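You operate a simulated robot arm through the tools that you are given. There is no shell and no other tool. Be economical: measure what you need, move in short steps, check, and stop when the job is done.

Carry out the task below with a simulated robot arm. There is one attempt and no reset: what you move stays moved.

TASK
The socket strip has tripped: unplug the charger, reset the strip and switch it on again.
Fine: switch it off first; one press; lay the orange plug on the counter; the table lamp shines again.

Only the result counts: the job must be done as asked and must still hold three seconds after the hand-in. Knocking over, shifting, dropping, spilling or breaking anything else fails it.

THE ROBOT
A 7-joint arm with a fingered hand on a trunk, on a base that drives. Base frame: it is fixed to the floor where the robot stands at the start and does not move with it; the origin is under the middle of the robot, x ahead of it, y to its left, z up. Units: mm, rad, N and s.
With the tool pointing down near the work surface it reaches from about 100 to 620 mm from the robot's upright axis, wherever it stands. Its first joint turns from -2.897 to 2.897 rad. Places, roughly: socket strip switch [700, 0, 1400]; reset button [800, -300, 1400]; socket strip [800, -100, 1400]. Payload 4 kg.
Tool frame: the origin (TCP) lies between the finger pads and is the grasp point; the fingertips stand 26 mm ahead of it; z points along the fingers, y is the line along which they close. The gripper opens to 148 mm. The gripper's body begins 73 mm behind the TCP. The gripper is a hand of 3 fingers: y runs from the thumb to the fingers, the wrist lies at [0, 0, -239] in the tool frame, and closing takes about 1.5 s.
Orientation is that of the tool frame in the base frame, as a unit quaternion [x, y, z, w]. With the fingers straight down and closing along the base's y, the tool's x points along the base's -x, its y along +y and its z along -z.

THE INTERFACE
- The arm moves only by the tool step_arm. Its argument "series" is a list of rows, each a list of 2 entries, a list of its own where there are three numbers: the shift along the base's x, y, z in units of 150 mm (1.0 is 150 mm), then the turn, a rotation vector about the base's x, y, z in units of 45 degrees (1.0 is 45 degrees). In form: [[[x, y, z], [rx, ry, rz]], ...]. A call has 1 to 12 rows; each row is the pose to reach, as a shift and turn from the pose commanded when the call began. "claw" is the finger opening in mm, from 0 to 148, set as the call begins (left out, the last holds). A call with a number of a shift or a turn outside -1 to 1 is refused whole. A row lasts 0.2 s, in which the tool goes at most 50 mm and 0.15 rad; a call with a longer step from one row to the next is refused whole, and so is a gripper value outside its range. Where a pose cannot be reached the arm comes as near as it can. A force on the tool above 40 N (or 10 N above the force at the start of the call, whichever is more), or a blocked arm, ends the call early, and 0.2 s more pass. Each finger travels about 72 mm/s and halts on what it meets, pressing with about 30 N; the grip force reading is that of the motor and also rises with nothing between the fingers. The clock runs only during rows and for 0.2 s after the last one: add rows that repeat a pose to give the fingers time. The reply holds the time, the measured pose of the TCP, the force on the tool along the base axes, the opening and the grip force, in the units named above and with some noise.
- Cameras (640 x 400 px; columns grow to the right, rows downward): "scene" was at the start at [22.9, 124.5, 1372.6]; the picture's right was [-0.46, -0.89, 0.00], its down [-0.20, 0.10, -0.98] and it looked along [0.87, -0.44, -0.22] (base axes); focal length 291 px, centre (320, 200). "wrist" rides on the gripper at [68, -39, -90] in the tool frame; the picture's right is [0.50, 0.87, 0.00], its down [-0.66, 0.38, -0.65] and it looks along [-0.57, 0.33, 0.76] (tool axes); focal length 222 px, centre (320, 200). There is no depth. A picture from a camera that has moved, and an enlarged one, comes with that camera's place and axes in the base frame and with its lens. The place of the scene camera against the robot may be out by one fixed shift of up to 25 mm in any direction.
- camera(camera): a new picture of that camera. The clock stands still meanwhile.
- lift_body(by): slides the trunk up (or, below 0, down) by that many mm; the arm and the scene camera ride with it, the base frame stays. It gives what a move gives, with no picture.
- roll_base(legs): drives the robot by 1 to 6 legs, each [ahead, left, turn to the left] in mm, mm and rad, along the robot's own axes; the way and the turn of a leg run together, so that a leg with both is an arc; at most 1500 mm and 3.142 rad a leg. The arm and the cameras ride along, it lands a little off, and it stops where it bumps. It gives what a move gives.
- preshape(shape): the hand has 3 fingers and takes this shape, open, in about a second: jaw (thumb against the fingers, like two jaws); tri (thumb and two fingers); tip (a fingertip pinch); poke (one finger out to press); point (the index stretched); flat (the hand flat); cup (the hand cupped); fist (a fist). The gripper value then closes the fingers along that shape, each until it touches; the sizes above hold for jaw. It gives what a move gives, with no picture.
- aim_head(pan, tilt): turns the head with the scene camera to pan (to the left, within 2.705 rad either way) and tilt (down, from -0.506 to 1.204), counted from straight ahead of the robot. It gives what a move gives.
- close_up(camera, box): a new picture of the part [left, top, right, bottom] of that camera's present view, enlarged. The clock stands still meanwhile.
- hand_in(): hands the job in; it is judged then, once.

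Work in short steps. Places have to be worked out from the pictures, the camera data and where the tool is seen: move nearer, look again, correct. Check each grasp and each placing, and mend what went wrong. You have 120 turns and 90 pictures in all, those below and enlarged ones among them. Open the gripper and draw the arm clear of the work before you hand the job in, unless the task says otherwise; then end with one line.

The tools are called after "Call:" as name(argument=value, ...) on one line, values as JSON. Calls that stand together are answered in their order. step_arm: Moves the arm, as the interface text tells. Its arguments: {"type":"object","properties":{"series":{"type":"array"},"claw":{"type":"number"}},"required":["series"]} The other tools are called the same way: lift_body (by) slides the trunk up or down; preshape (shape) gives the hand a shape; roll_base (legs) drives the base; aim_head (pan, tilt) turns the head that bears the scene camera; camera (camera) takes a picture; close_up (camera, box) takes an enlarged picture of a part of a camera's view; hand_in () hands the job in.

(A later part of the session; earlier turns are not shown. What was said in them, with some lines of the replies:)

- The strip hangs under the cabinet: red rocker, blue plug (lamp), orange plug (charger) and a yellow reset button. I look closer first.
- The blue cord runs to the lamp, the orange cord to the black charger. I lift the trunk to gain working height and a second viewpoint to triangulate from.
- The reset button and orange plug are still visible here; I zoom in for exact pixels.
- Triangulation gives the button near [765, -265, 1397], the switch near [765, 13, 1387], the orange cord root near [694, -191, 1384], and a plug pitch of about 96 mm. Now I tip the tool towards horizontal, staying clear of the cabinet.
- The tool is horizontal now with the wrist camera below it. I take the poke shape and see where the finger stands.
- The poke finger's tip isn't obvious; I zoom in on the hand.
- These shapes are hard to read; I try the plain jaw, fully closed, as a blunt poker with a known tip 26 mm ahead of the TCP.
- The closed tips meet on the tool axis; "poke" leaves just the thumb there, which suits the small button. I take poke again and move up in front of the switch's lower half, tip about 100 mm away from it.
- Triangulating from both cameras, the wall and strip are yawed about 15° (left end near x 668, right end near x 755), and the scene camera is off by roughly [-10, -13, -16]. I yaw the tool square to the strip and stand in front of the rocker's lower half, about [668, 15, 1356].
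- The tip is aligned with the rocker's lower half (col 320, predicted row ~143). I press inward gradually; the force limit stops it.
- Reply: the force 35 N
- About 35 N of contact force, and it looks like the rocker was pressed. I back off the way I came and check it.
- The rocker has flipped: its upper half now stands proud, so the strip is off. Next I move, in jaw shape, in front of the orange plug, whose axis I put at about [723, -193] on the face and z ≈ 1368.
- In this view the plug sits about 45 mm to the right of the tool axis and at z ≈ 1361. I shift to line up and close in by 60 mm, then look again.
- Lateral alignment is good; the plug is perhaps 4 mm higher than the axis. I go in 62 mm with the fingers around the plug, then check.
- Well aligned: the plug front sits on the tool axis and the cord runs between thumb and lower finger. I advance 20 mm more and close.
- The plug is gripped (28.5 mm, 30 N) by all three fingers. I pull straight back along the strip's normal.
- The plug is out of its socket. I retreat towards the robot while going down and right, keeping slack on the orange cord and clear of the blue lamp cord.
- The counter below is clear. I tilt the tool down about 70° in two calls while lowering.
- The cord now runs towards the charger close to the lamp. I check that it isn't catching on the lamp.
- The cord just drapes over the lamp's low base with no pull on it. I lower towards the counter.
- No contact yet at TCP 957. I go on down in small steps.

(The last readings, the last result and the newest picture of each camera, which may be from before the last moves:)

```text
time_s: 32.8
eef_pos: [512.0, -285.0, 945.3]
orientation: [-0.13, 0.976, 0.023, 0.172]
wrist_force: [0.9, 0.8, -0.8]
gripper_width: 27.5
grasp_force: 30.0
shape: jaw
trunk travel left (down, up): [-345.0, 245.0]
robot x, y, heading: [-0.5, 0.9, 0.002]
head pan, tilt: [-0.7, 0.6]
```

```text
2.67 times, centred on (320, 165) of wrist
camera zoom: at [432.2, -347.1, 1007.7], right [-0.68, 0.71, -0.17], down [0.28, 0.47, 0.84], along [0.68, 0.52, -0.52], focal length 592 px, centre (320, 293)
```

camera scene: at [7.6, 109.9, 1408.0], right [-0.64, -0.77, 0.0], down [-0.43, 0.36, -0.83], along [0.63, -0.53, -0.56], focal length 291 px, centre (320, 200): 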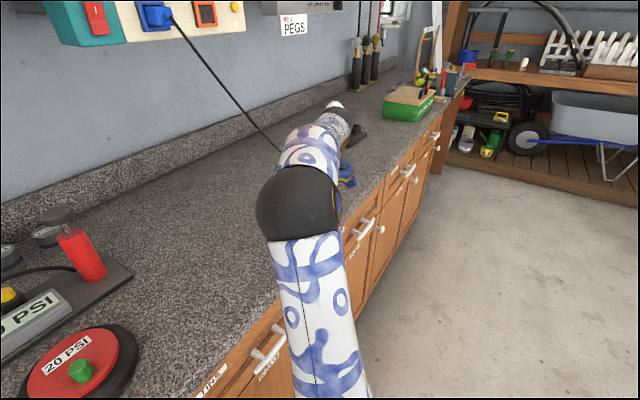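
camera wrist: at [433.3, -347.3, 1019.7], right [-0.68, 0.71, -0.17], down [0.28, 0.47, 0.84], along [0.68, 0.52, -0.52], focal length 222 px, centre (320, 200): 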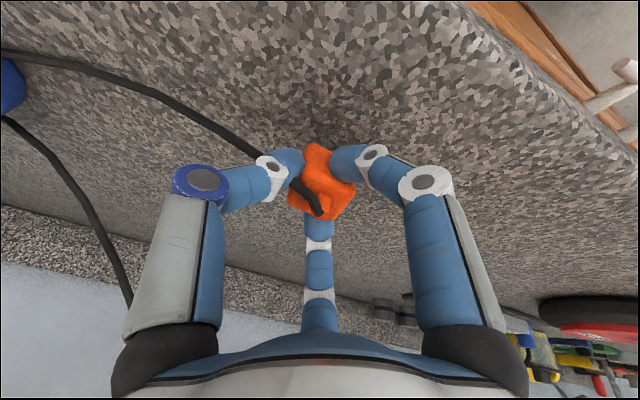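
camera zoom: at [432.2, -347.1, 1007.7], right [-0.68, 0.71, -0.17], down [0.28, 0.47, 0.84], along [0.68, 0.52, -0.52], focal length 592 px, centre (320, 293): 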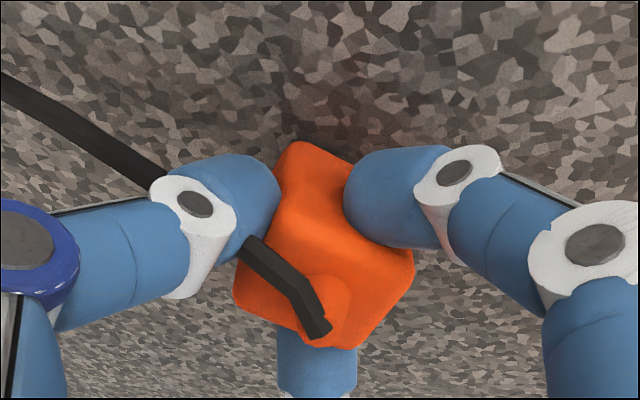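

The contact shadow is closing in. I continue down with the force guard.

Call:
step_arm(series=[[[0, 0, -0.03], [0, 0, 0]], [[0, 0, -0.06], [0, 0, 0]], [[0, 0, -0.06], [0, 0, 0]]])

Call:
step_arm(series=[[[0, 0, -0.03], [0, 0, 0]], [[0, 0, -0.06], [0, 0, 0]], [[0, 0, -0.06], [0, 0, 0]]])

Call:
close_up(camera="wrist", box=[220, 90, 420, 240])

```text
time_s: 33.6
eef_pos: [512.6, -285.2, 941.2]
orientation: [-0.129, 0.975, 0.019, 0.178]
wrist_force: [-0.5, 0.3, 21.7]
gripper_width: 29.4
grasp_force: 30.4
shape: jaw
trunk travel left (down, up): [-345.0, 245.0]
robot x, y, heading: [-1.2, -0.3, 0.002]
head pan, tilt: [-0.7, 0.6]
stopped in row 3: the force on the tool passed its limit (the readings are from after the stop); the commanded pose is now the measured one
```

```text
time_s: 34.1
eef_pos: [513.6, -285.1, 941.9]
orientation: [-0.131, 0.974, 0.016, 0.182]
wrist_force: [-3.3, 1.5, 22.9]
gripper_width: 29.9
grasp_force: 30.1
shape: jaw
trunk travel left (down, up): [-345.0, 245.0]
robot x, y, heading: [2.7, -0.7, 0.001]
head pan, tilt: [-0.7, 0.6]
stopped in row 2: the force on the tool passed its limit (the readings are from after the stop); the commanded pose is now the measured one
```

```text
2.67 times, centred on (320, 165) of wrist
camera zoom: at [430.9, -347.2, 1003.6], right [-0.68, 0.71, -0.19], down [0.26, 0.48, 0.84], along [0.69, 0.52, -0.51], focal length 592 px, centre (320, 293)
```

zoom: 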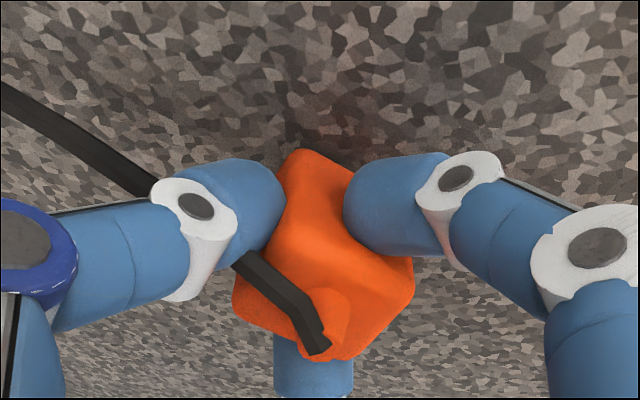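

The plug stands on the counter (22 N). I ease the pressure by 2 mm and open moderately.

Call:
step_arm(series=[[[0, 0, 0.013], [0, 0, 0]], [[0, 0, 0.013], [0, 0, 0]]])

Call:
step_arm(claw=65, series=[[[0, 0, 0], [0, 0, 0]], [[0, 0, 0], [0, 0, 0]], [[0, 0, 0], [0, 0, 0]], [[0, 0, 0], [0, 0, 0]]])

Call:
camera(camera="wrist")

```text
time_s: 34.7
eef_pos: [514.0, -286.5, 942.7]
orientation: [-0.131, 0.975, 0.019, 0.18]
wrist_force: [-2.4, 1.9, 18.2]
gripper_width: 30.0
grasp_force: 29.8
shape: jaw
trunk travel left (down, up): [-345.0, 245.0]
robot x, y, heading: [-4.0, -1.3, -0.001]
head pan, tilt: [-0.7, 0.6]
```

```text
time_s: 35.7
eef_pos: [515.1, -287.1, 940.9]
orientation: [-0.132, 0.975, 0.02, 0.178]
wrist_force: [-0.4, 0.2, 0.4]
gripper_width: 64.7
grasp_force: 0.2
shape: jaw
trunk travel left (down, up): [-345.0, 245.0]
robot x, y, heading: [-0.3, -1.9, -0.001]
head pan, tilt: [-0.7, 0.6]
```

```text
48 pictures are left
camera wrist: at [432.7, -347.8, 1002.8], right [-0.68, 0.71, -0.19], down [0.27, 0.47, 0.84], along [0.69, 0.52, -0.51], focal length 222 px, centre (320, 200)
```

wrist: 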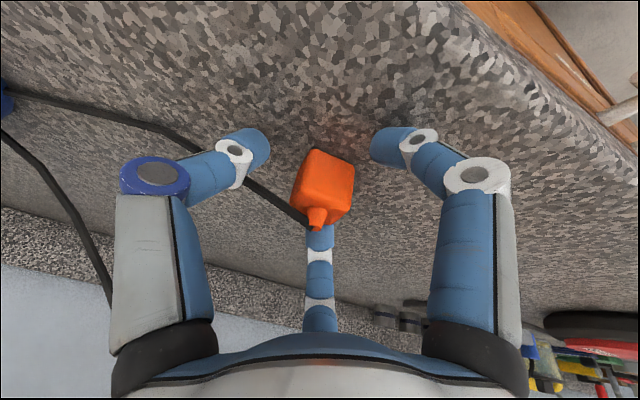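

The plug is released and free of the fingers. I retreat along the tool axis.

Call:
step_arm(series=[[[-0.03, -0.008, 0.08], [0, 0, 0]], [[-0.08, -0.02, 0.2], [0, 0, 0]], [[-0.16, -0.04, 0.42], [0, 0, 0]], [[-0.24, -0.063, 0.65], [0, 0, 0]], [[-0.31, -0.083, 0.85], [0, 0, 0]], [[-0.31, -0.083, 0.85], [0, 0, 0]]])

Call:
camera(camera="wrist")

```text
time_s: 37.1
eef_pos: [471.2, -300.4, 1067.6]
orientation: [-0.131, 0.975, 0.018, 0.179]
wrist_force: [0.0, -0.4, 0.1]
gripper_width: 64.6
grasp_force: 0.1
shape: jaw
trunk travel left (down, up): [-345.0, 245.0]
robot x, y, heading: [-0.1, 0.5, 0.0]
head pan, tilt: [-0.7, 0.6]
```

```text
47 pictures are left
camera wrist: at [388.3, -361.3, 1130.3], right [-0.68, 0.71, -0.19], down [0.27, 0.47, 0.84], along [0.69, 0.52, -0.51], focal length 222 px, centre (320, 200)
```

wrist: 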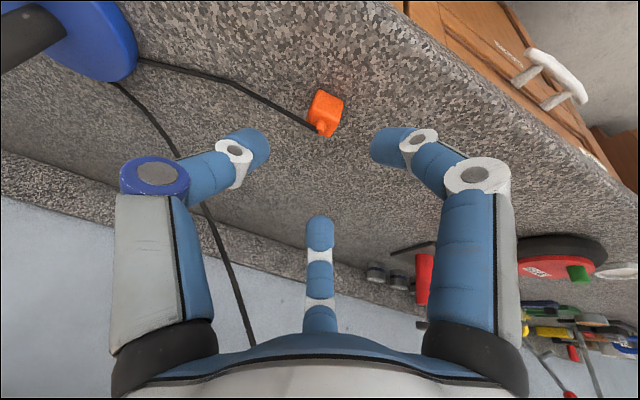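

The hand is clear; I zoom in to see how the plug rests.

Call:
close_up(camera="wrist", box=[260, 70, 400, 160])

```text
4.44 times, centred on (330, 115) of wrist
camera zoom: at [388.3, -361.3, 1130.3], right [-0.68, 0.71, -0.19], down [0.27, 0.47, 0.84], along [0.69, 0.52, -0.51], focal length 987 px, centre (276, 578)
```

zoom: 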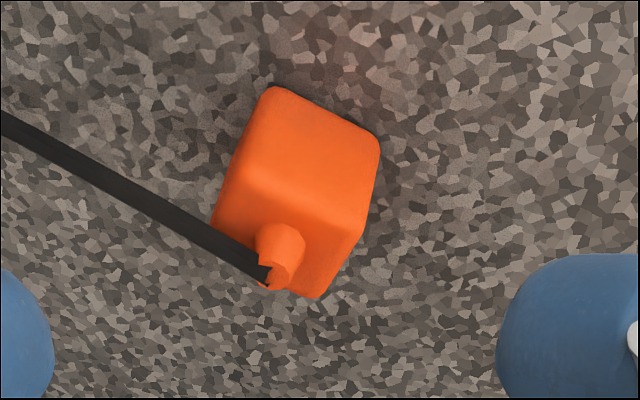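

The plug stands upright on its pin face, which isn't really "laid". I close the fingers, come down on its robot side, and tip it gently onto its side.

Call:
step_arm(claw=0, series=[[[-0.02, 0, 0], [0, 0, 0]], [[0, 0.04, -0.1], [0, 0, 0]], [[0.02, 0.08, -0.3], [0, 0, 0]], [[0.05, 0.087, -0.52], [0, 0, 0]], [[0.05, 0.087, -0.73], [0, 0, 0]], [[0.05, 0.087, -0.73], [0, 0, 0]]])

Call:
camera(camera="wrist")

```text
time_s: 38.5
eef_pos: [474.6, -282.2, 958.7]
orientation: [-0.131, 0.975, 0.02, 0.18]
wrist_force: [0.9, 0.4, -0.7]
gripper_width: 0.0
grasp_force: 30.6
shape: jaw
trunk travel left (down, up): [-345.0, 245.0]
robot x, y, heading: [-2.3, 0.6, 0.001]
head pan, tilt: [-0.7, 0.6]
```

```text
45 pictures are left
camera wrist: at [392.5, -344.5, 1020.4], right [-0.68, 0.71, -0.19], down [0.27, 0.47, 0.84], along [0.69, 0.52, -0.51], focal length 222 px, centre (320, 200)
```

wrist: 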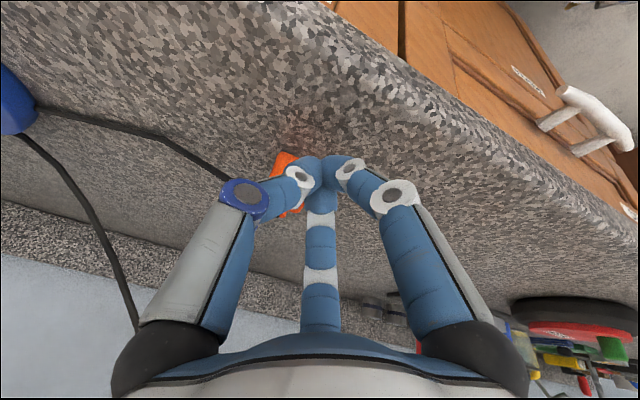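

The plug is right ahead of the closed tips. I push forward slowly at its top.

Call:
step_arm(series=[[[0.06, 0.006, 0], [0, 0, 0]], [[0.12, 0.012, 0], [0, 0, 0]], [[0.17, 0.018, 0], [0, 0, 0]], [[0.22, 0.024, 0], [0, 0, 0]], [[0.27, 0.03, 0], [0, 0, 0]], [[0.27, 0.03, 0], [0, 0, 0]]])

Call:
camera(camera="wrist")

```text
time_s: 39.9
eef_pos: [516.3, -281.4, 959.4]
orientation: [-0.131, 0.975, 0.019, 0.179]
wrist_force: [-0.6, 0.3, 0.4]
gripper_width: 0.0
grasp_force: 30.0
shape: jaw
trunk travel left (down, up): [-345.0, 245.0]
robot x, y, heading: [0.7, -0.8, 0.004]
head pan, tilt: [-0.7, 0.6]
```

```text
44 pictures are left
camera wrist: at [434.0, -342.9, 1021.4], right [-0.68, 0.71, -0.19], down [0.27, 0.47, 0.84], along [0.69, 0.52, -0.51], focal length 222 px, centre (320, 200)
```

wrist: 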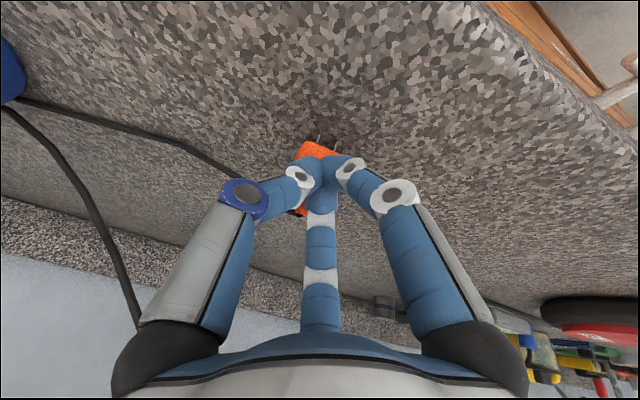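

Pins have become visible at the plug's near end, so it has tipped. I lift straight up and check.

Call:
step_arm(series=[[[-0.03, 0, 0.1], [0, 0, 0]], [[-0.1, 0, 0.35], [0, 0, 0]], [[-0.2, 0, 0.65], [0, 0, 0]], [[-0.3, 0, 0.95], [0, 0, 0]], [[-0.3, 0, 0.95], [0, 0, 0]]])

Call:
camera(camera="wrist")

Call:
close_up(camera="wrist", box=[220, 50, 400, 170])

```text
time_s: 41.1
eef_pos: [470.3, -277.0, 1101.0]
orientation: [-0.131, 0.975, 0.018, 0.18]
wrist_force: [0.0, -0.2, -0.1]
gripper_width: 0.2
grasp_force: 29.9
shape: jaw
trunk travel left (down, up): [-345.0, 245.0]
robot x, y, heading: [0.6, 3.4, -0.002]
head pan, tilt: [-0.7, 0.6]
```

```text
43 pictures are left
camera wrist: at [388.4, -338.3, 1163.6], right [-0.68, 0.71, -0.19], down [0.27, 0.47, 0.84], along [0.69, 0.52, -0.51], focal length 222 px, centre (320, 200)
```

wrist: 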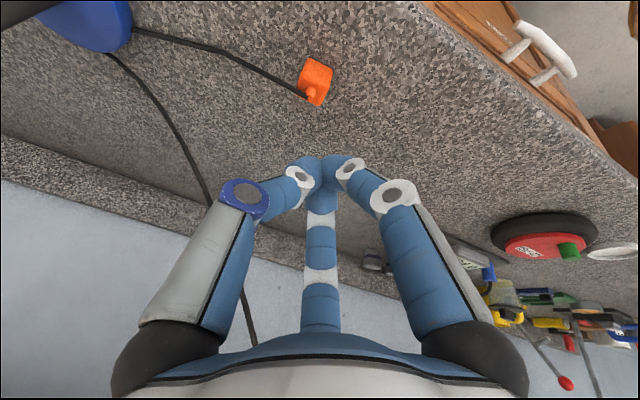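

```text
3.33 times, centred on (310, 110) of wrist
camera zoom: at [388.4, -338.3, 1163.6], right [-0.68, 0.71, -0.19], down [0.27, 0.47, 0.84], along [0.69, 0.52, -0.51], focal length 740 px, centre (353, 500)
```

zoom: 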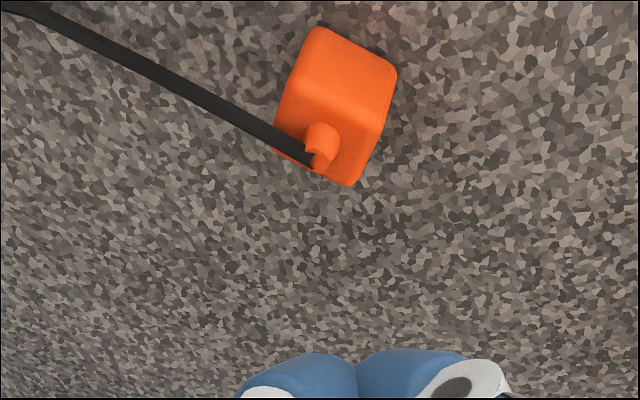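

It rocked back upright. I repeat the push further, past its tipping point.

Call:
step_arm(series=[[[0, 0, -0.3], [0, 0, 0]], [[0, 0, -0.6], [0, 0, 0]], [[0.03, 0, -0.8], [0, 0, 0]], [[0.05, 0, -0.95], [0, 0, 0]], [[0.12, 0, -0.95], [0, 0, 0]], [[0.2, 0, -0.95], [0, 0, 0]], [[0.27, 0, -0.95], [0, 0, 0]], [[0.33, 0, -0.97], [0, 0, 0]], [[0.4, 0, -0.98], [0, 0, 0]], [[0.47, 0, -0.98], [0, 0, 0]], [[0.52, 0, -0.98], [0, 0, 0]], [[0.52, 0, -0.98], [0, 0, 0]]])

Call:
camera(camera="wrist")

```text
time_s: 43.7
eef_pos: [549.8, -281.5, 954.7]
orientation: [-0.131, 0.975, 0.019, 0.18]
wrist_force: [-0.7, 0.1, 0.6]
gripper_width: 0.2
grasp_force: 30.0
shape: jaw
trunk travel left (down, up): [-345.0, 245.0]
robot x, y, heading: [0.8, 4.1, -0.0]
head pan, tilt: [-0.7, 0.6]
```

```text
41 pictures are left
camera wrist: at [467.6, -342.6, 1017.1], right [-0.68, 0.71, -0.19], down [0.27, 0.47, 0.84], along [0.69, 0.52, -0.51], focal length 222 px, centre (320, 200)
```

wrist: 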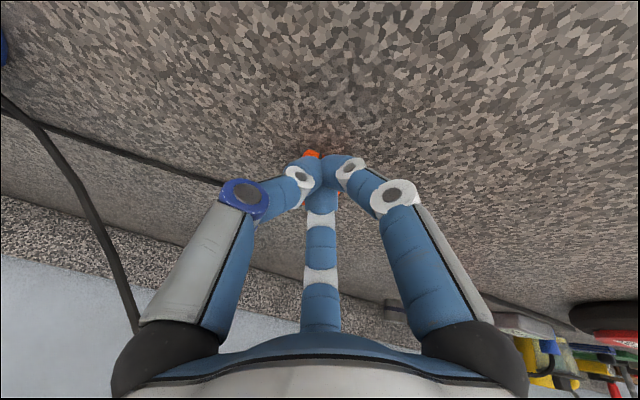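

Call:
step_arm(series=[[[-0.06, 0, 0.05], [0, 0, 0]], [[-0.15, 0, 0.3], [0, 0, 0]], [[-0.25, 0, 0.6], [0, 0, 0]], [[-0.35, 0, 0.9], [0, 0, 0]], [[-0.35, 0, 0.9], [0, 0, 0]]])

Call:
close_up(camera="wrist", box=[160, 20, 400, 170])

```text
time_s: 44.9
eef_pos: [495.8, -279.1, 1086.2]
orientation: [-0.131, 0.975, 0.019, 0.179]
wrist_force: [0.0, -0.1, 0.3]
gripper_width: 0.1
grasp_force: 30.0
shape: jaw
trunk travel left (down, up): [-345.0, 245.0]
robot x, y, heading: [3.9, -1.8, 0.005]
head pan, tilt: [-0.7, 0.6]
```

```text
2.67 times, centred on (280, 95) of wrist
camera zoom: at [413.6, -340.6, 1147.8], right [-0.68, 0.71, -0.19], down [0.27, 0.47, 0.84], along [0.69, 0.52, -0.51], focal length 592 px, centre (427, 480)
```

zoom: 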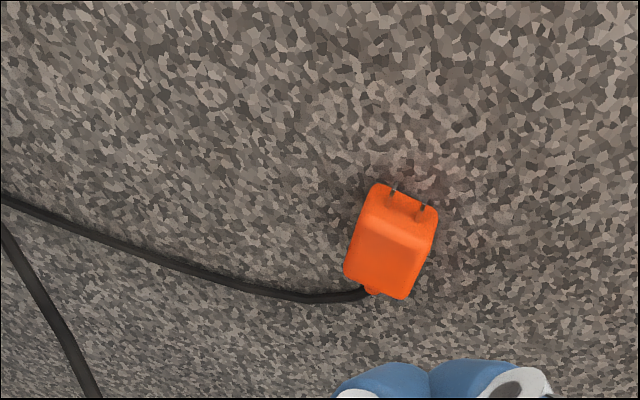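

The plug now lies on its side, pins towards the robot. Next comes the reset button: I raise the trunk and tilt the tool back to horizontal.

Call:
lift_body(by=150)

Call:
step_arm(series=[[[-0.05, 0, 0.1], [0.044, -0.161, 0]], [[-0.1, 0, 0.2], [0.087, -0.322, 0]], [[-0.15, 0, 0.3], [0.131, -0.483, 0]], [[-0.2, 0, 0.4], [0.175, -0.643, 0]], [[-0.2, 0, 0.5], [0.218, -0.804, 0]], [[-0.2, 0, 0.6], [0.262, -0.965, 0]]])

Call:
step_arm(series=[[[0, -0.05, 0.1], [0.044, -0.161, 0]], [[0, -0.1, 0.2], [0.087, -0.322, 0]], [[0, -0.15, 0.3], [0.131, -0.483, 0]], [[0, -0.2, 0.36], [0.141, -0.52, 0]], [[0, -0.2, 0.36], [0.141, -0.52, 0]]])

Call:
preshape(shape="poke")

Call:
camera(camera="wrist")

```text
time_s: 46.6
eef_pos: [495.2, -279.3, 1234.7]
orientation: [-0.131, 0.975, 0.019, 0.18]
wrist_force: [0.2, -0.3, -0.3]
gripper_width: 0.0
grasp_force: 29.9
shape: jaw
trunk travel left (down, up): [-495.0, 95.0]
robot x, y, heading: [0.2, 4.3, -0.002]
head pan, tilt: [-0.7, 0.6]
```

```text
time_s: 48.0
eef_pos: [464.6, -282.1, 1326.5]
orientation: [-0.11, 0.832, 0.067, 0.54]
wrist_force: [0.4, -0.4, 0.8]
gripper_width: 0.0
grasp_force: 30.7
shape: jaw
trunk travel left (down, up): [-495.0, 95.0]
robot x, y, heading: [-0.5, 3.2, -0.001]
head pan, tilt: [-0.7, 0.6]
```

```text
time_s: 49.2
eef_pos: [465.7, -308.4, 1381.1]
orientation: [-0.091, 0.701, 0.089, 0.702]
wrist_force: [0.8, 0.0, 0.1]
gripper_width: 0.0
grasp_force: 29.9
shape: jaw
trunk travel left (down, up): [-495.0, 95.0]
robot x, y, heading: [-1.5, -2.6, -0.003]
head pan, tilt: [-0.7, 0.6]
```

```text
time_s: 50.1
eef_pos: [465.7, -309.4, 1380.4]
orientation: [-0.091, 0.701, 0.089, 0.702]
wrist_force: [0.2, 0.3, -0.4]
gripper_width: 0.4
grasp_force: 0.0
shape: poke
trunk travel left (down, up): [-495.0, 95.0]
robot x, y, heading: [-1.0, -1.3, -0.004]
head pan, tilt: [-0.7, 0.6]
```

```text
39 pictures are left
camera wrist: at [387.7, -369.2, 1315.0], right [-0.22, 0.84, -0.5], down [-0.73, 0.2, 0.65], along [0.65, 0.51, 0.57], focal length 222 px, centre (320, 200)
```

wrist: 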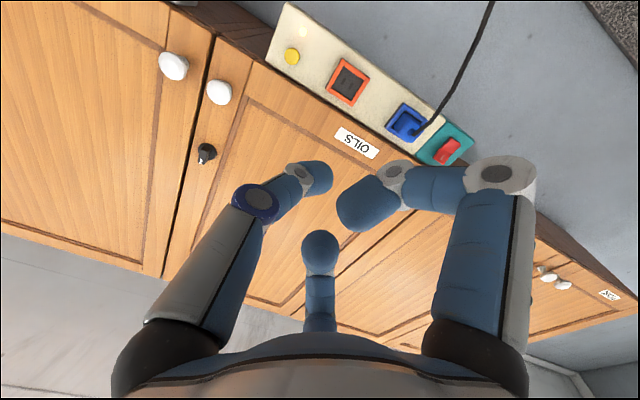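

The button works out at about [764, -280, 1383], consistent across views. I line up and advance 130 mm.

Call:
step_arm(series=[[[0.23, -0.02, 0.01], [0, 0, 0]], [[0.46, -0.04, 0.02], [0, 0, 0]], [[0.69, -0.06, 0.02], [0, 0, 0]], [[0.916, -0.079, 0.02], [0, 0, 0]], [[0.916, -0.079, 0.02], [0, 0, 0]]])

Call:
step_arm(series=[[[0.16, 0.042, 0], [0, 0, 0]], [[0.32, 0.084, 0], [0, 0, 0]], [[0.32, 0.084, 0], [0, 0, 0]]])

Call:
camera(camera="wrist")

Call:
aim_head(pan=-0.45, tilt=0.25)

Call:
close_up(camera="scene", box=[200, 100, 440, 250])

```text
time_s: 51.3
eef_pos: [606.3, -321.3, 1385.5]
orientation: [-0.092, 0.701, 0.09, 0.702]
wrist_force: [0.0, -0.1, -0.8]
gripper_width: 0.2
grasp_force: 0.0
shape: poke
trunk travel left (down, up): [-495.0, 95.0]
robot x, y, heading: [-2.1, 2.5, -0.002]
head pan, tilt: [-0.7, 0.6]
```

```text
time_s: 52.1
eef_pos: [652.8, -309.7, 1382.7]
orientation: [-0.092, 0.701, 0.089, 0.702]
wrist_force: [0.2, 0.9, 0.4]
gripper_width: 0.3
grasp_force: 0.1
shape: poke
trunk travel left (down, up): [-495.0, 95.0]
robot x, y, heading: [-1.6, -0.9, -0.003]
head pan, tilt: [-0.7, 0.6]
```

```text
38 pictures are left
camera wrist: at [575.1, -369.5, 1316.5], right [-0.22, 0.84, -0.5], down [-0.73, 0.2, 0.65], along [0.65, 0.51, 0.57], focal length 222 px, centre (320, 200)
```

wrist: 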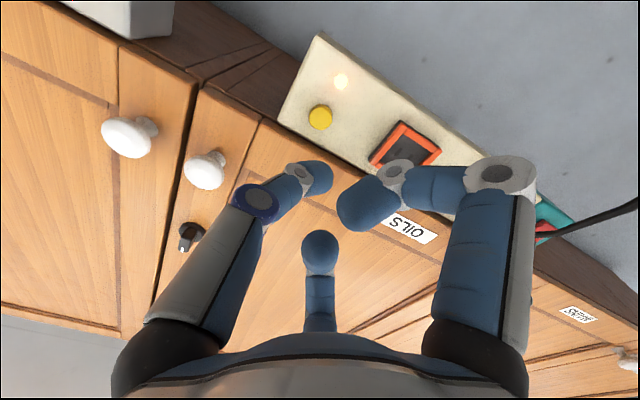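

```text
time_s: 53.0
eef_pos: [653.2, -309.0, 1382.5]
orientation: [-0.092, 0.701, 0.089, 0.702]
wrist_force: [-0.2, 0.1, -0.2]
gripper_width: 0.0
grasp_force: 0.0
shape: poke
trunk travel left (down, up): [-495.0, 95.0]
robot x, y, heading: [4.2, 2.0, -0.003]
head pan, tilt: [-0.45, 0.25]
```

```text
2.67 times, centred on (320, 175) of scene
camera zoom: at [24.1, 126.0, 1590.1], right [-0.44, -0.9, 0.0], down [-0.22, 0.11, -0.97], along [0.87, -0.42, -0.25], focal length 776 px, centre (320, 267)
```

zoom: 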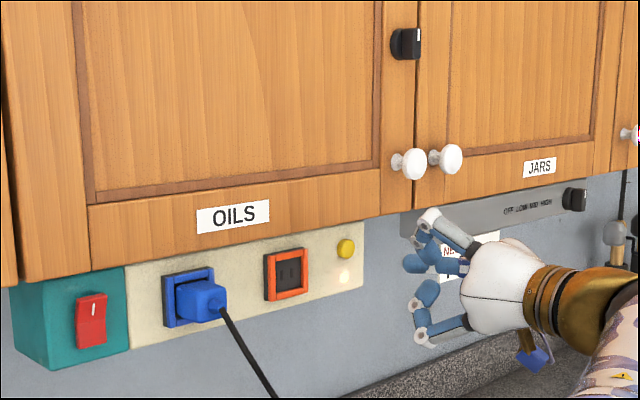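

The button sits right where the axis meets it (col 320, row 117 against 120 predicted). I advance, slowly at the end, for a single press.

Call:
step_arm(series=[[[0.129, 0.034, 0], [0, 0, 0]], [[0.258, 0.067, 0], [0, 0, 0]], [[0.355, 0.093, 0], [0, 0, 0]], [[0.42, 0.109, 0], [0, 0, 0]], [[0.42, 0.109, 0], [0, 0, 0]]])

Call:
camera(camera="wrist")

Call:
close_up(camera="scene", box=[240, 140, 400, 250])

```text
time_s: 54.1
eef_pos: [716.8, -291.1, 1381.3]
orientation: [-0.091, 0.701, 0.088, 0.702]
wrist_force: [-0.5, 0.0, 0.2]
gripper_width: 0.1
grasp_force: 0.1
shape: poke
trunk travel left (down, up): [-495.0, 95.0]
robot x, y, heading: [-0.7, -1.1, -0.002]
head pan, tilt: [-0.45, 0.25]
```

```text
36 pictures are left
camera wrist: at [638.3, -352.9, 1316.3], right [-0.22, 0.84, -0.5], down [-0.73, 0.2, 0.65], along [0.65, 0.51, 0.57], focal length 222 px, centre (320, 200)
```

wrist: 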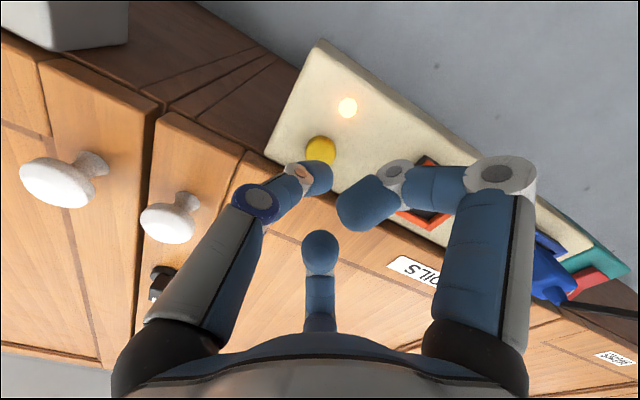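

```text
3.64 times, centred on (320, 195) of scene
camera zoom: at [24.2, 126.1, 1590.1], right [-0.44, -0.9, 0.0], down [-0.22, 0.11, -0.97], along [0.87, -0.42, -0.25], focal length 1058 px, centre (320, 218)
```

zoom: 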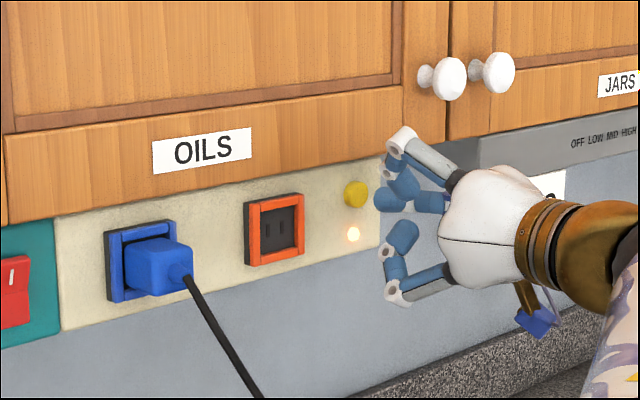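

Still on line, with roughly 20 mm to go. I press now with small monotonic steps.

Call:
step_arm(series=[[[0.052, 0.013, 0], [0, 0, 0]], [[0.09, 0.024, 0], [0, 0, 0]], [[0.116, 0.03, 0], [0, 0, 0]], [[0.142, 0.037, 0], [0, 0, 0]], [[0.161, 0.042, 0], [0, 0, 0]], [[0.18, 0.047, 0], [0, 0, 0]]])

Call:
camera(camera="wrist")

Call:
close_up(camera="scene", box=[240, 140, 400, 250])

```text
time_s: 55.5
eef_pos: [739.6, -286.6, 1384.1]
orientation: [-0.091, 0.701, 0.087, 0.702]
wrist_force: [-11.5, -1.4, -3.2]
gripper_width: 0.0
grasp_force: 0.0
shape: poke
trunk travel left (down, up): [-495.0, 95.0]
robot x, y, heading: [-1.7, 2.2, -0.001]
head pan, tilt: [-0.45, 0.25]
```

```text
34 pictures are left
camera wrist: at [661.7, -346.9, 1317.5], right [-0.22, 0.84, -0.5], down [-0.73, 0.2, 0.65], along [0.65, 0.51, 0.57], focal length 222 px, centre (320, 200)
```

wrist: 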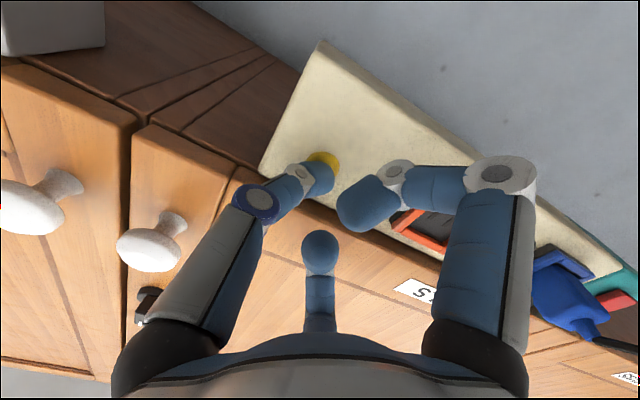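

```text
3.64 times, centred on (320, 195) of scene
camera zoom: at [22.1, 125.6, 1590.1], right [-0.44, -0.9, 0.0], down [-0.22, 0.11, -0.97], along [0.87, -0.42, -0.25], focal length 1058 px, centre (320, 218)
```

zoom: 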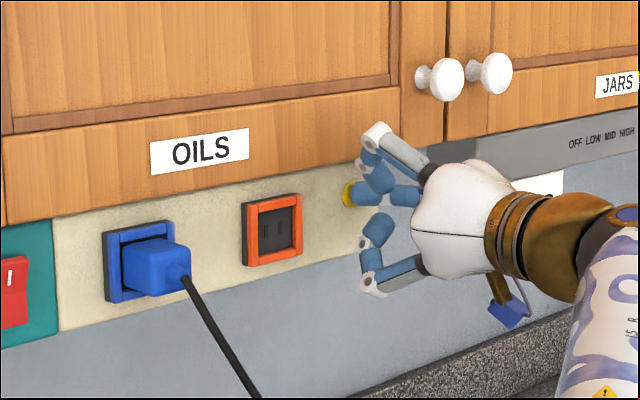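

The trip light has gone out, so one press reset it. I back straight off to clear the knobs and head for the switch.

Call:
step_arm(series=[[[-0.13, -0.034, 0], [0, 0, 0]], [[-0.4, -0.104, 0], [0, 0, 0]], [[-0.7, -0.18, 0], [0, 0, 0]], [[-1, -0.26, 0], [0, 0, 0]], [[-1, -0.26, 0], [0, 0, 0]]])

Call:
close_up(camera="scene", box=[180, 140, 400, 270])

```text
time_s: 56.8
eef_pos: [591.5, -324.1, 1380.6]
orientation: [-0.089, 0.701, 0.088, 0.702]
wrist_force: [0.1, 0.4, 0.7]
gripper_width: 0.0
grasp_force: 0.1
shape: poke
trunk travel left (down, up): [-495.0, 95.0]
robot x, y, heading: [-0.1, 0.7, 0.003]
head pan, tilt: [-0.45, 0.25]
```

```text
2.91 times, centred on (290, 205) of scene
camera zoom: at [23.9, 126.1, 1590.1], right [-0.44, -0.9, 0.0], down [-0.22, 0.11, -0.97], along [0.87, -0.42, -0.25], focal length 846 px, centre (407, 186)
```

zoom: 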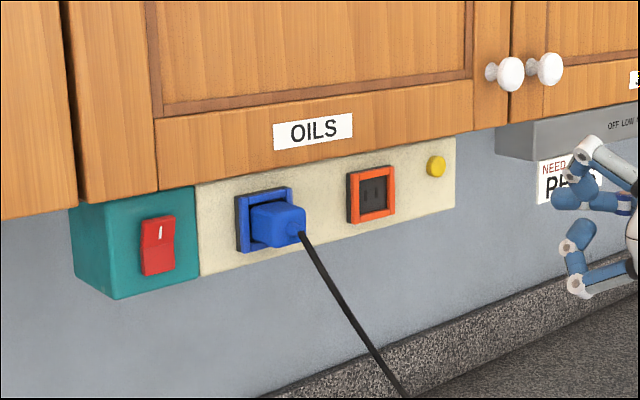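

The trip light stays off and the strip looks right. I cross over, well in front of the blue cord, to the switch's upper half (z ≈ 1382).

Call:
step_arm(series=[[[-0.2, 0.15, 0], [0, 0, 0]], [[-0.4, 0.35, 0], [0, 0, 0]], [[-0.4, 0.6, 0], [0, 0, 0]], [[-0.4, 0.8, 0], [0, 0, 0]], [[-0.4, 1, 0], [0, 0, 0]]])

Call:
step_arm(series=[[[0, 0.25, 0], [0, 0, 0]], [[0, 0.5, 0], [0, 0, 0]], [[0, 0.75, 0], [0, 0, 0]], [[0, 1, 0], [0, 0, 0]], [[0.2, 1, 0], [0, 0, 0]], [[0.4, 1, 0], [0, 0, 0]], [[0.4, 1, 0], [0, 0, 0]]])

Call:
camera(camera="wrist")

```text
time_s: 58.0
eef_pos: [529.5, -171.4, 1379.6]
orientation: [-0.091, 0.701, 0.088, 0.702]
wrist_force: [-0.7, -0.3, -0.5]
gripper_width: 0.0
grasp_force: 0.1
shape: poke
trunk travel left (down, up): [-495.0, 95.0]
robot x, y, heading: [-0.6, -2.1, -0.001]
head pan, tilt: [-0.45, 0.25]
```

```text
time_s: 59.5
eef_pos: [591.2, -24.4, 1379.1]
orientation: [-0.091, 0.701, 0.088, 0.702]
wrist_force: [-0.6, 0.6, -0.3]
gripper_width: 0.0
grasp_force: 0.0
shape: poke
trunk travel left (down, up): [-495.0, 95.0]
robot x, y, heading: [-2.3, 3.8, 0.0]
head pan, tilt: [-0.45, 0.25]
```

```text
31 pictures are left
camera wrist: at [513.5, -84.2, 1313.2], right [-0.22, 0.84, -0.5], down [-0.73, 0.2, 0.65], along [0.65, 0.51, 0.57], focal length 222 px, centre (320, 200)
```

wrist: 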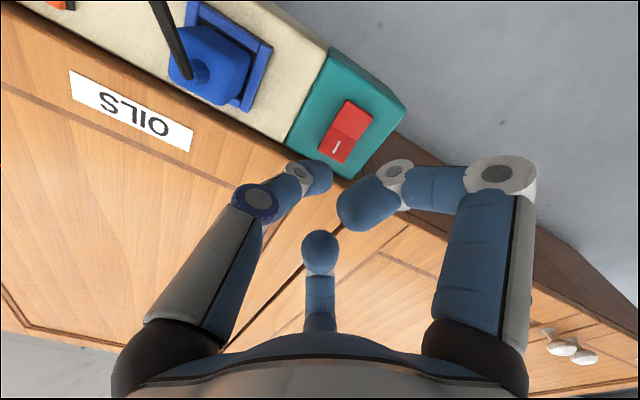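

The upper half ("I") is about 18 mm to the left of the axis and level with it. I correct, close in 30 mm and re-check.

Call:
step_arm(series=[[[0.05, 0.1, 0.015], [0, 0, 0]], [[0.163, 0.167, 0.015], [0, 0, 0]], [[0.163, 0.167, 0.015], [0, 0, 0]]])

Call:
camera(camera="wrist")

```text
time_s: 60.4
eef_pos: [614.9, 1.0, 1383.5]
orientation: [-0.092, 0.701, 0.089, 0.701]
wrist_force: [-0.3, -0.3, 0.2]
gripper_width: 0.0
grasp_force: 0.1
shape: poke
trunk travel left (down, up): [-495.0, 95.0]
robot x, y, heading: [1.3, 1.3, 0.001]
head pan, tilt: [-0.45, 0.25]
```

```text
30 pictures are left
camera wrist: at [536.6, -59.9, 1317.1], right [-0.22, 0.84, -0.5], down [-0.73, 0.2, 0.65], along [0.65, 0.51, 0.57], focal length 222 px, centre (320, 200)
```

wrist: 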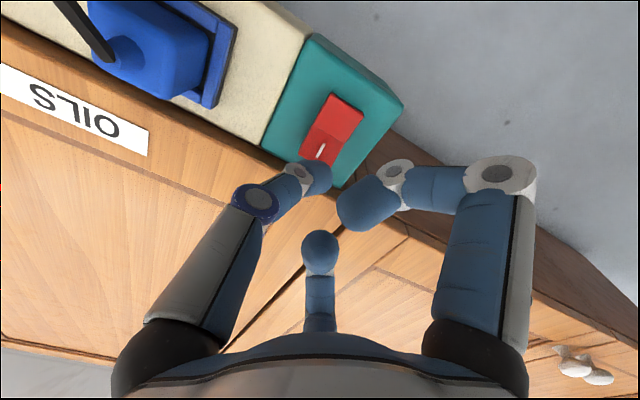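

Aligned near the upper end of the rocker. I press inward with small steps.

Call:
step_arm(series=[[[0.097, 0.025, -0.01], [0, 0, 0]], [[0.142, 0.037, -0.01], [0, 0, 0]], [[0.168, 0.044, -0.01], [0, 0, 0]], [[0.194, 0.05, -0.01], [0, 0, 0]], [[0.22, 0.057, -0.01], [0, 0, 0]], [[0.239, 0.062, -0.01], [0, 0, 0]]])

Call:
camera(camera="wrist")

Call:
camera(camera="scene")

```text
time_s: 61.8
eef_pos: [644.2, 2.2, 1384.4]
orientation: [-0.088, 0.7, 0.085, 0.704]
wrist_force: [-32.0, -11.4, -3.9]
gripper_width: 0.1
grasp_force: 0.1
shape: poke
trunk travel left (down, up): [-495.0, 95.0]
robot x, y, heading: [-3.6, -0.5, -0.007]
head pan, tilt: [-0.45, 0.25]
stopped in row 6: the force on the tool passed its limit (the readings are from after the stop); the commanded pose is now the measured one
```

```text
29 pictures are left
camera wrist: at [566.2, -57.4, 1318.3], right [-0.21, 0.84, -0.5], down [-0.73, 0.21, 0.65], along [0.65, 0.5, 0.57], focal length 222 px, centre (320, 200)
```

wrist: 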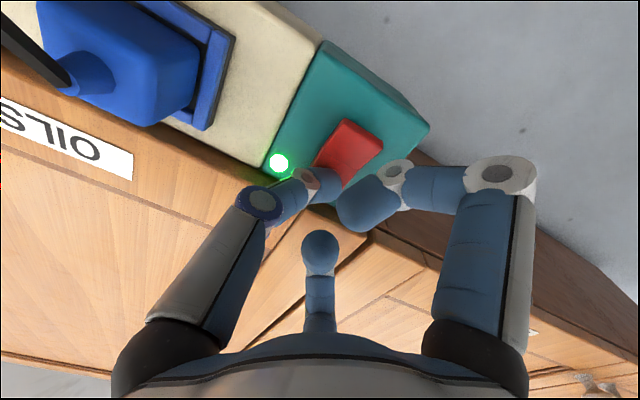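

```text
28 pictures are left
camera scene: at [17.2, 123.8, 1590.4], right [-0.44, -0.9, 0.0], down [-0.22, 0.11, -0.97], along [0.87, -0.42, -0.24], focal length 291 px, centre (320, 200)
```

scene: 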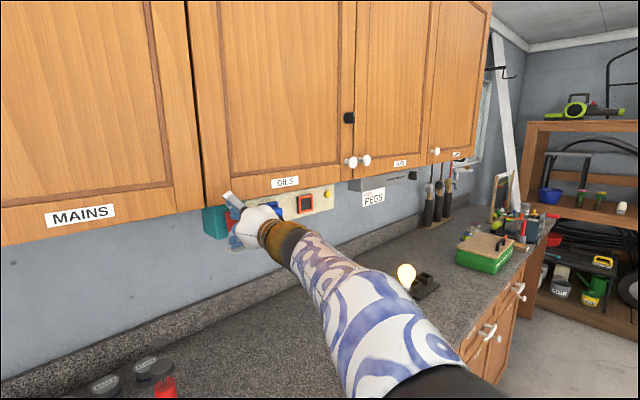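

A green pilot light is on and the lamp glows. I back straight off and swing clear.

Call:
step_arm(series=[[[-0.1, -0.026, 0], [0, 0, 0]], [[-0.35, -0.09, 0], [0, 0, 0]], [[-0.65, -0.17, 0], [0, 0, 0]], [[-0.95, -0.25, 0], [0, 0, 0]], [[-1, -0.2, 0.1], [0, 0, 0]], [[-1, -0.2, 0.1], [0, 0, 0]]])

Call:
preshape(shape="jaw")

Call:
camera(camera="scene")

Call:
close_up(camera="scene", box=[180, 160, 360, 270])

```text
time_s: 63.2
eef_pos: [500.8, -24.1, 1400.5]
orientation: [-0.089, 0.702, 0.086, 0.701]
wrist_force: [0.5, -0.8, -0.5]
gripper_width: 0.0
grasp_force: 0.0
shape: poke
trunk travel left (down, up): [-495.0, 95.0]
robot x, y, heading: [-3.3, 1.7, -0.002]
head pan, tilt: [-0.45, 0.25]
```

```text
time_s: 64.1
eef_pos: [501.3, -23.4, 1400.5]
orientation: [-0.089, 0.702, 0.087, 0.701]
wrist_force: [0.6, -0.5, 0.7]
gripper_width: 147.8
grasp_force: 0.0
shape: jaw
trunk travel left (down, up): [-495.0, 95.0]
robot x, y, heading: [0.1, 0.0, 0.0]
head pan, tilt: [-0.45, 0.25]
```

```text
27 pictures are left
camera scene: at [23.6, 125.9, 1590.1], right [-0.44, -0.9, 0.0], down [-0.22, 0.11, -0.97], along [0.87, -0.42, -0.25], focal length 291 px, centre (320, 200)
```

scene: 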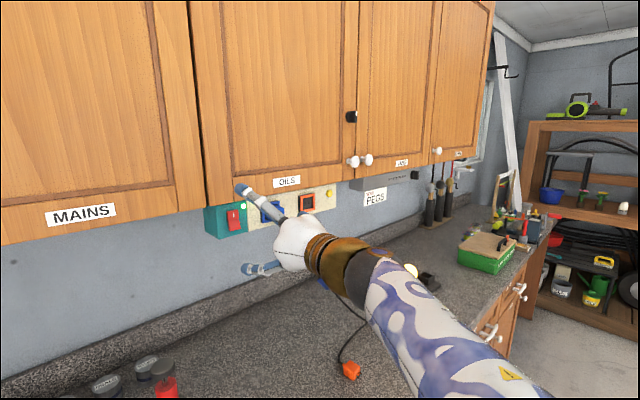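

```text
3.56 times, centred on (270, 215) of scene
camera zoom: at [23.6, 125.9, 1590.1], right [-0.44, -0.9, 0.0], down [-0.22, 0.11, -0.97], along [0.87, -0.42, -0.25], focal length 1034 px, centre (498, 147)
```

zoom: 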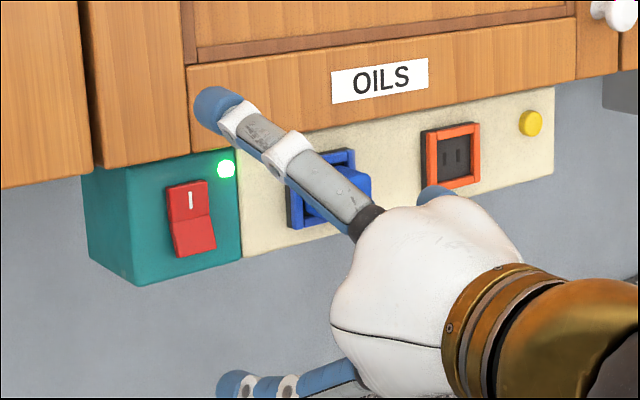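

The strip is on (rocker at I, green light lit) and the trip light is out. I draw the arm further back and left for a final look at the lamp and plug.

Call:
step_arm(series=[[[-0.25, 0.1, 0], [0, 0, 0]], [[-0.5, 0.3, 0], [0, 0, 0]], [[-0.7, 0.5, 0], [0, 0, 0]], [[-0.7, 0.75, 0], [0, 0, 0]], [[-0.7, 1, 0], [0, 0, 0]], [[-0.7, 1, 0], [0, 0, 0]]])

Call:
aim_head(pan=-0.65, tilt=0.45)

Call:
camera(camera="scene")

```text
time_s: 65.1
eef_pos: [440.5, 73.7, 1346.1]
orientation: [-0.07, 0.748, 0.107, 0.651]
wrist_force: [-0.2, -0.1, -0.6]
gripper_width: 147.8
grasp_force: 0.0
shape: jaw
trunk travel left (down, up): [-495.0, 95.0]
robot x, y, heading: [-0.1, -2.1, -0.002]
head pan, tilt: [-0.45, 0.25]
stopped in row 5: the arm was blocked; the commanded pose is now the measured one
```

```text
time_s: 65.9
eef_pos: [439.4, 75.7, 1347.1]
orientation: [-0.07, 0.748, 0.106, 0.652]
wrist_force: [-0.4, 1.1, 0.9]
gripper_width: 147.7
grasp_force: 0.1
shape: jaw
trunk travel left (down, up): [-495.0, 95.0]
robot x, y, heading: [-2.1, 3.4, -0.0]
head pan, tilt: [-0.649, 0.45]
```

```text
25 pictures are left
camera scene: at [12.8, 111.0, 1571.2], right [-0.61, -0.8, 0.0], down [-0.35, 0.26, -0.9], along [0.72, -0.55, -0.43], focal length 291 px, centre (320, 200)
```

scene: 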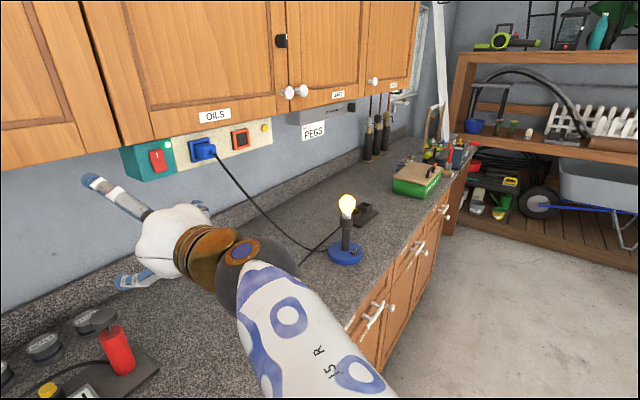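

The lamp shines and stands where it was, the charger hasn't moved, the plug lies on the counter, and the hand is open and clear. The arm only stopped at its own limit, close to the robot body. I hand in.

Call:
hand_in()

```text
The job is handed in.
```

I switched the strip off, unplugged the charger and laid its orange plug on the counter, then reset the strip with one press and switched it back on; the table lamp shines again.
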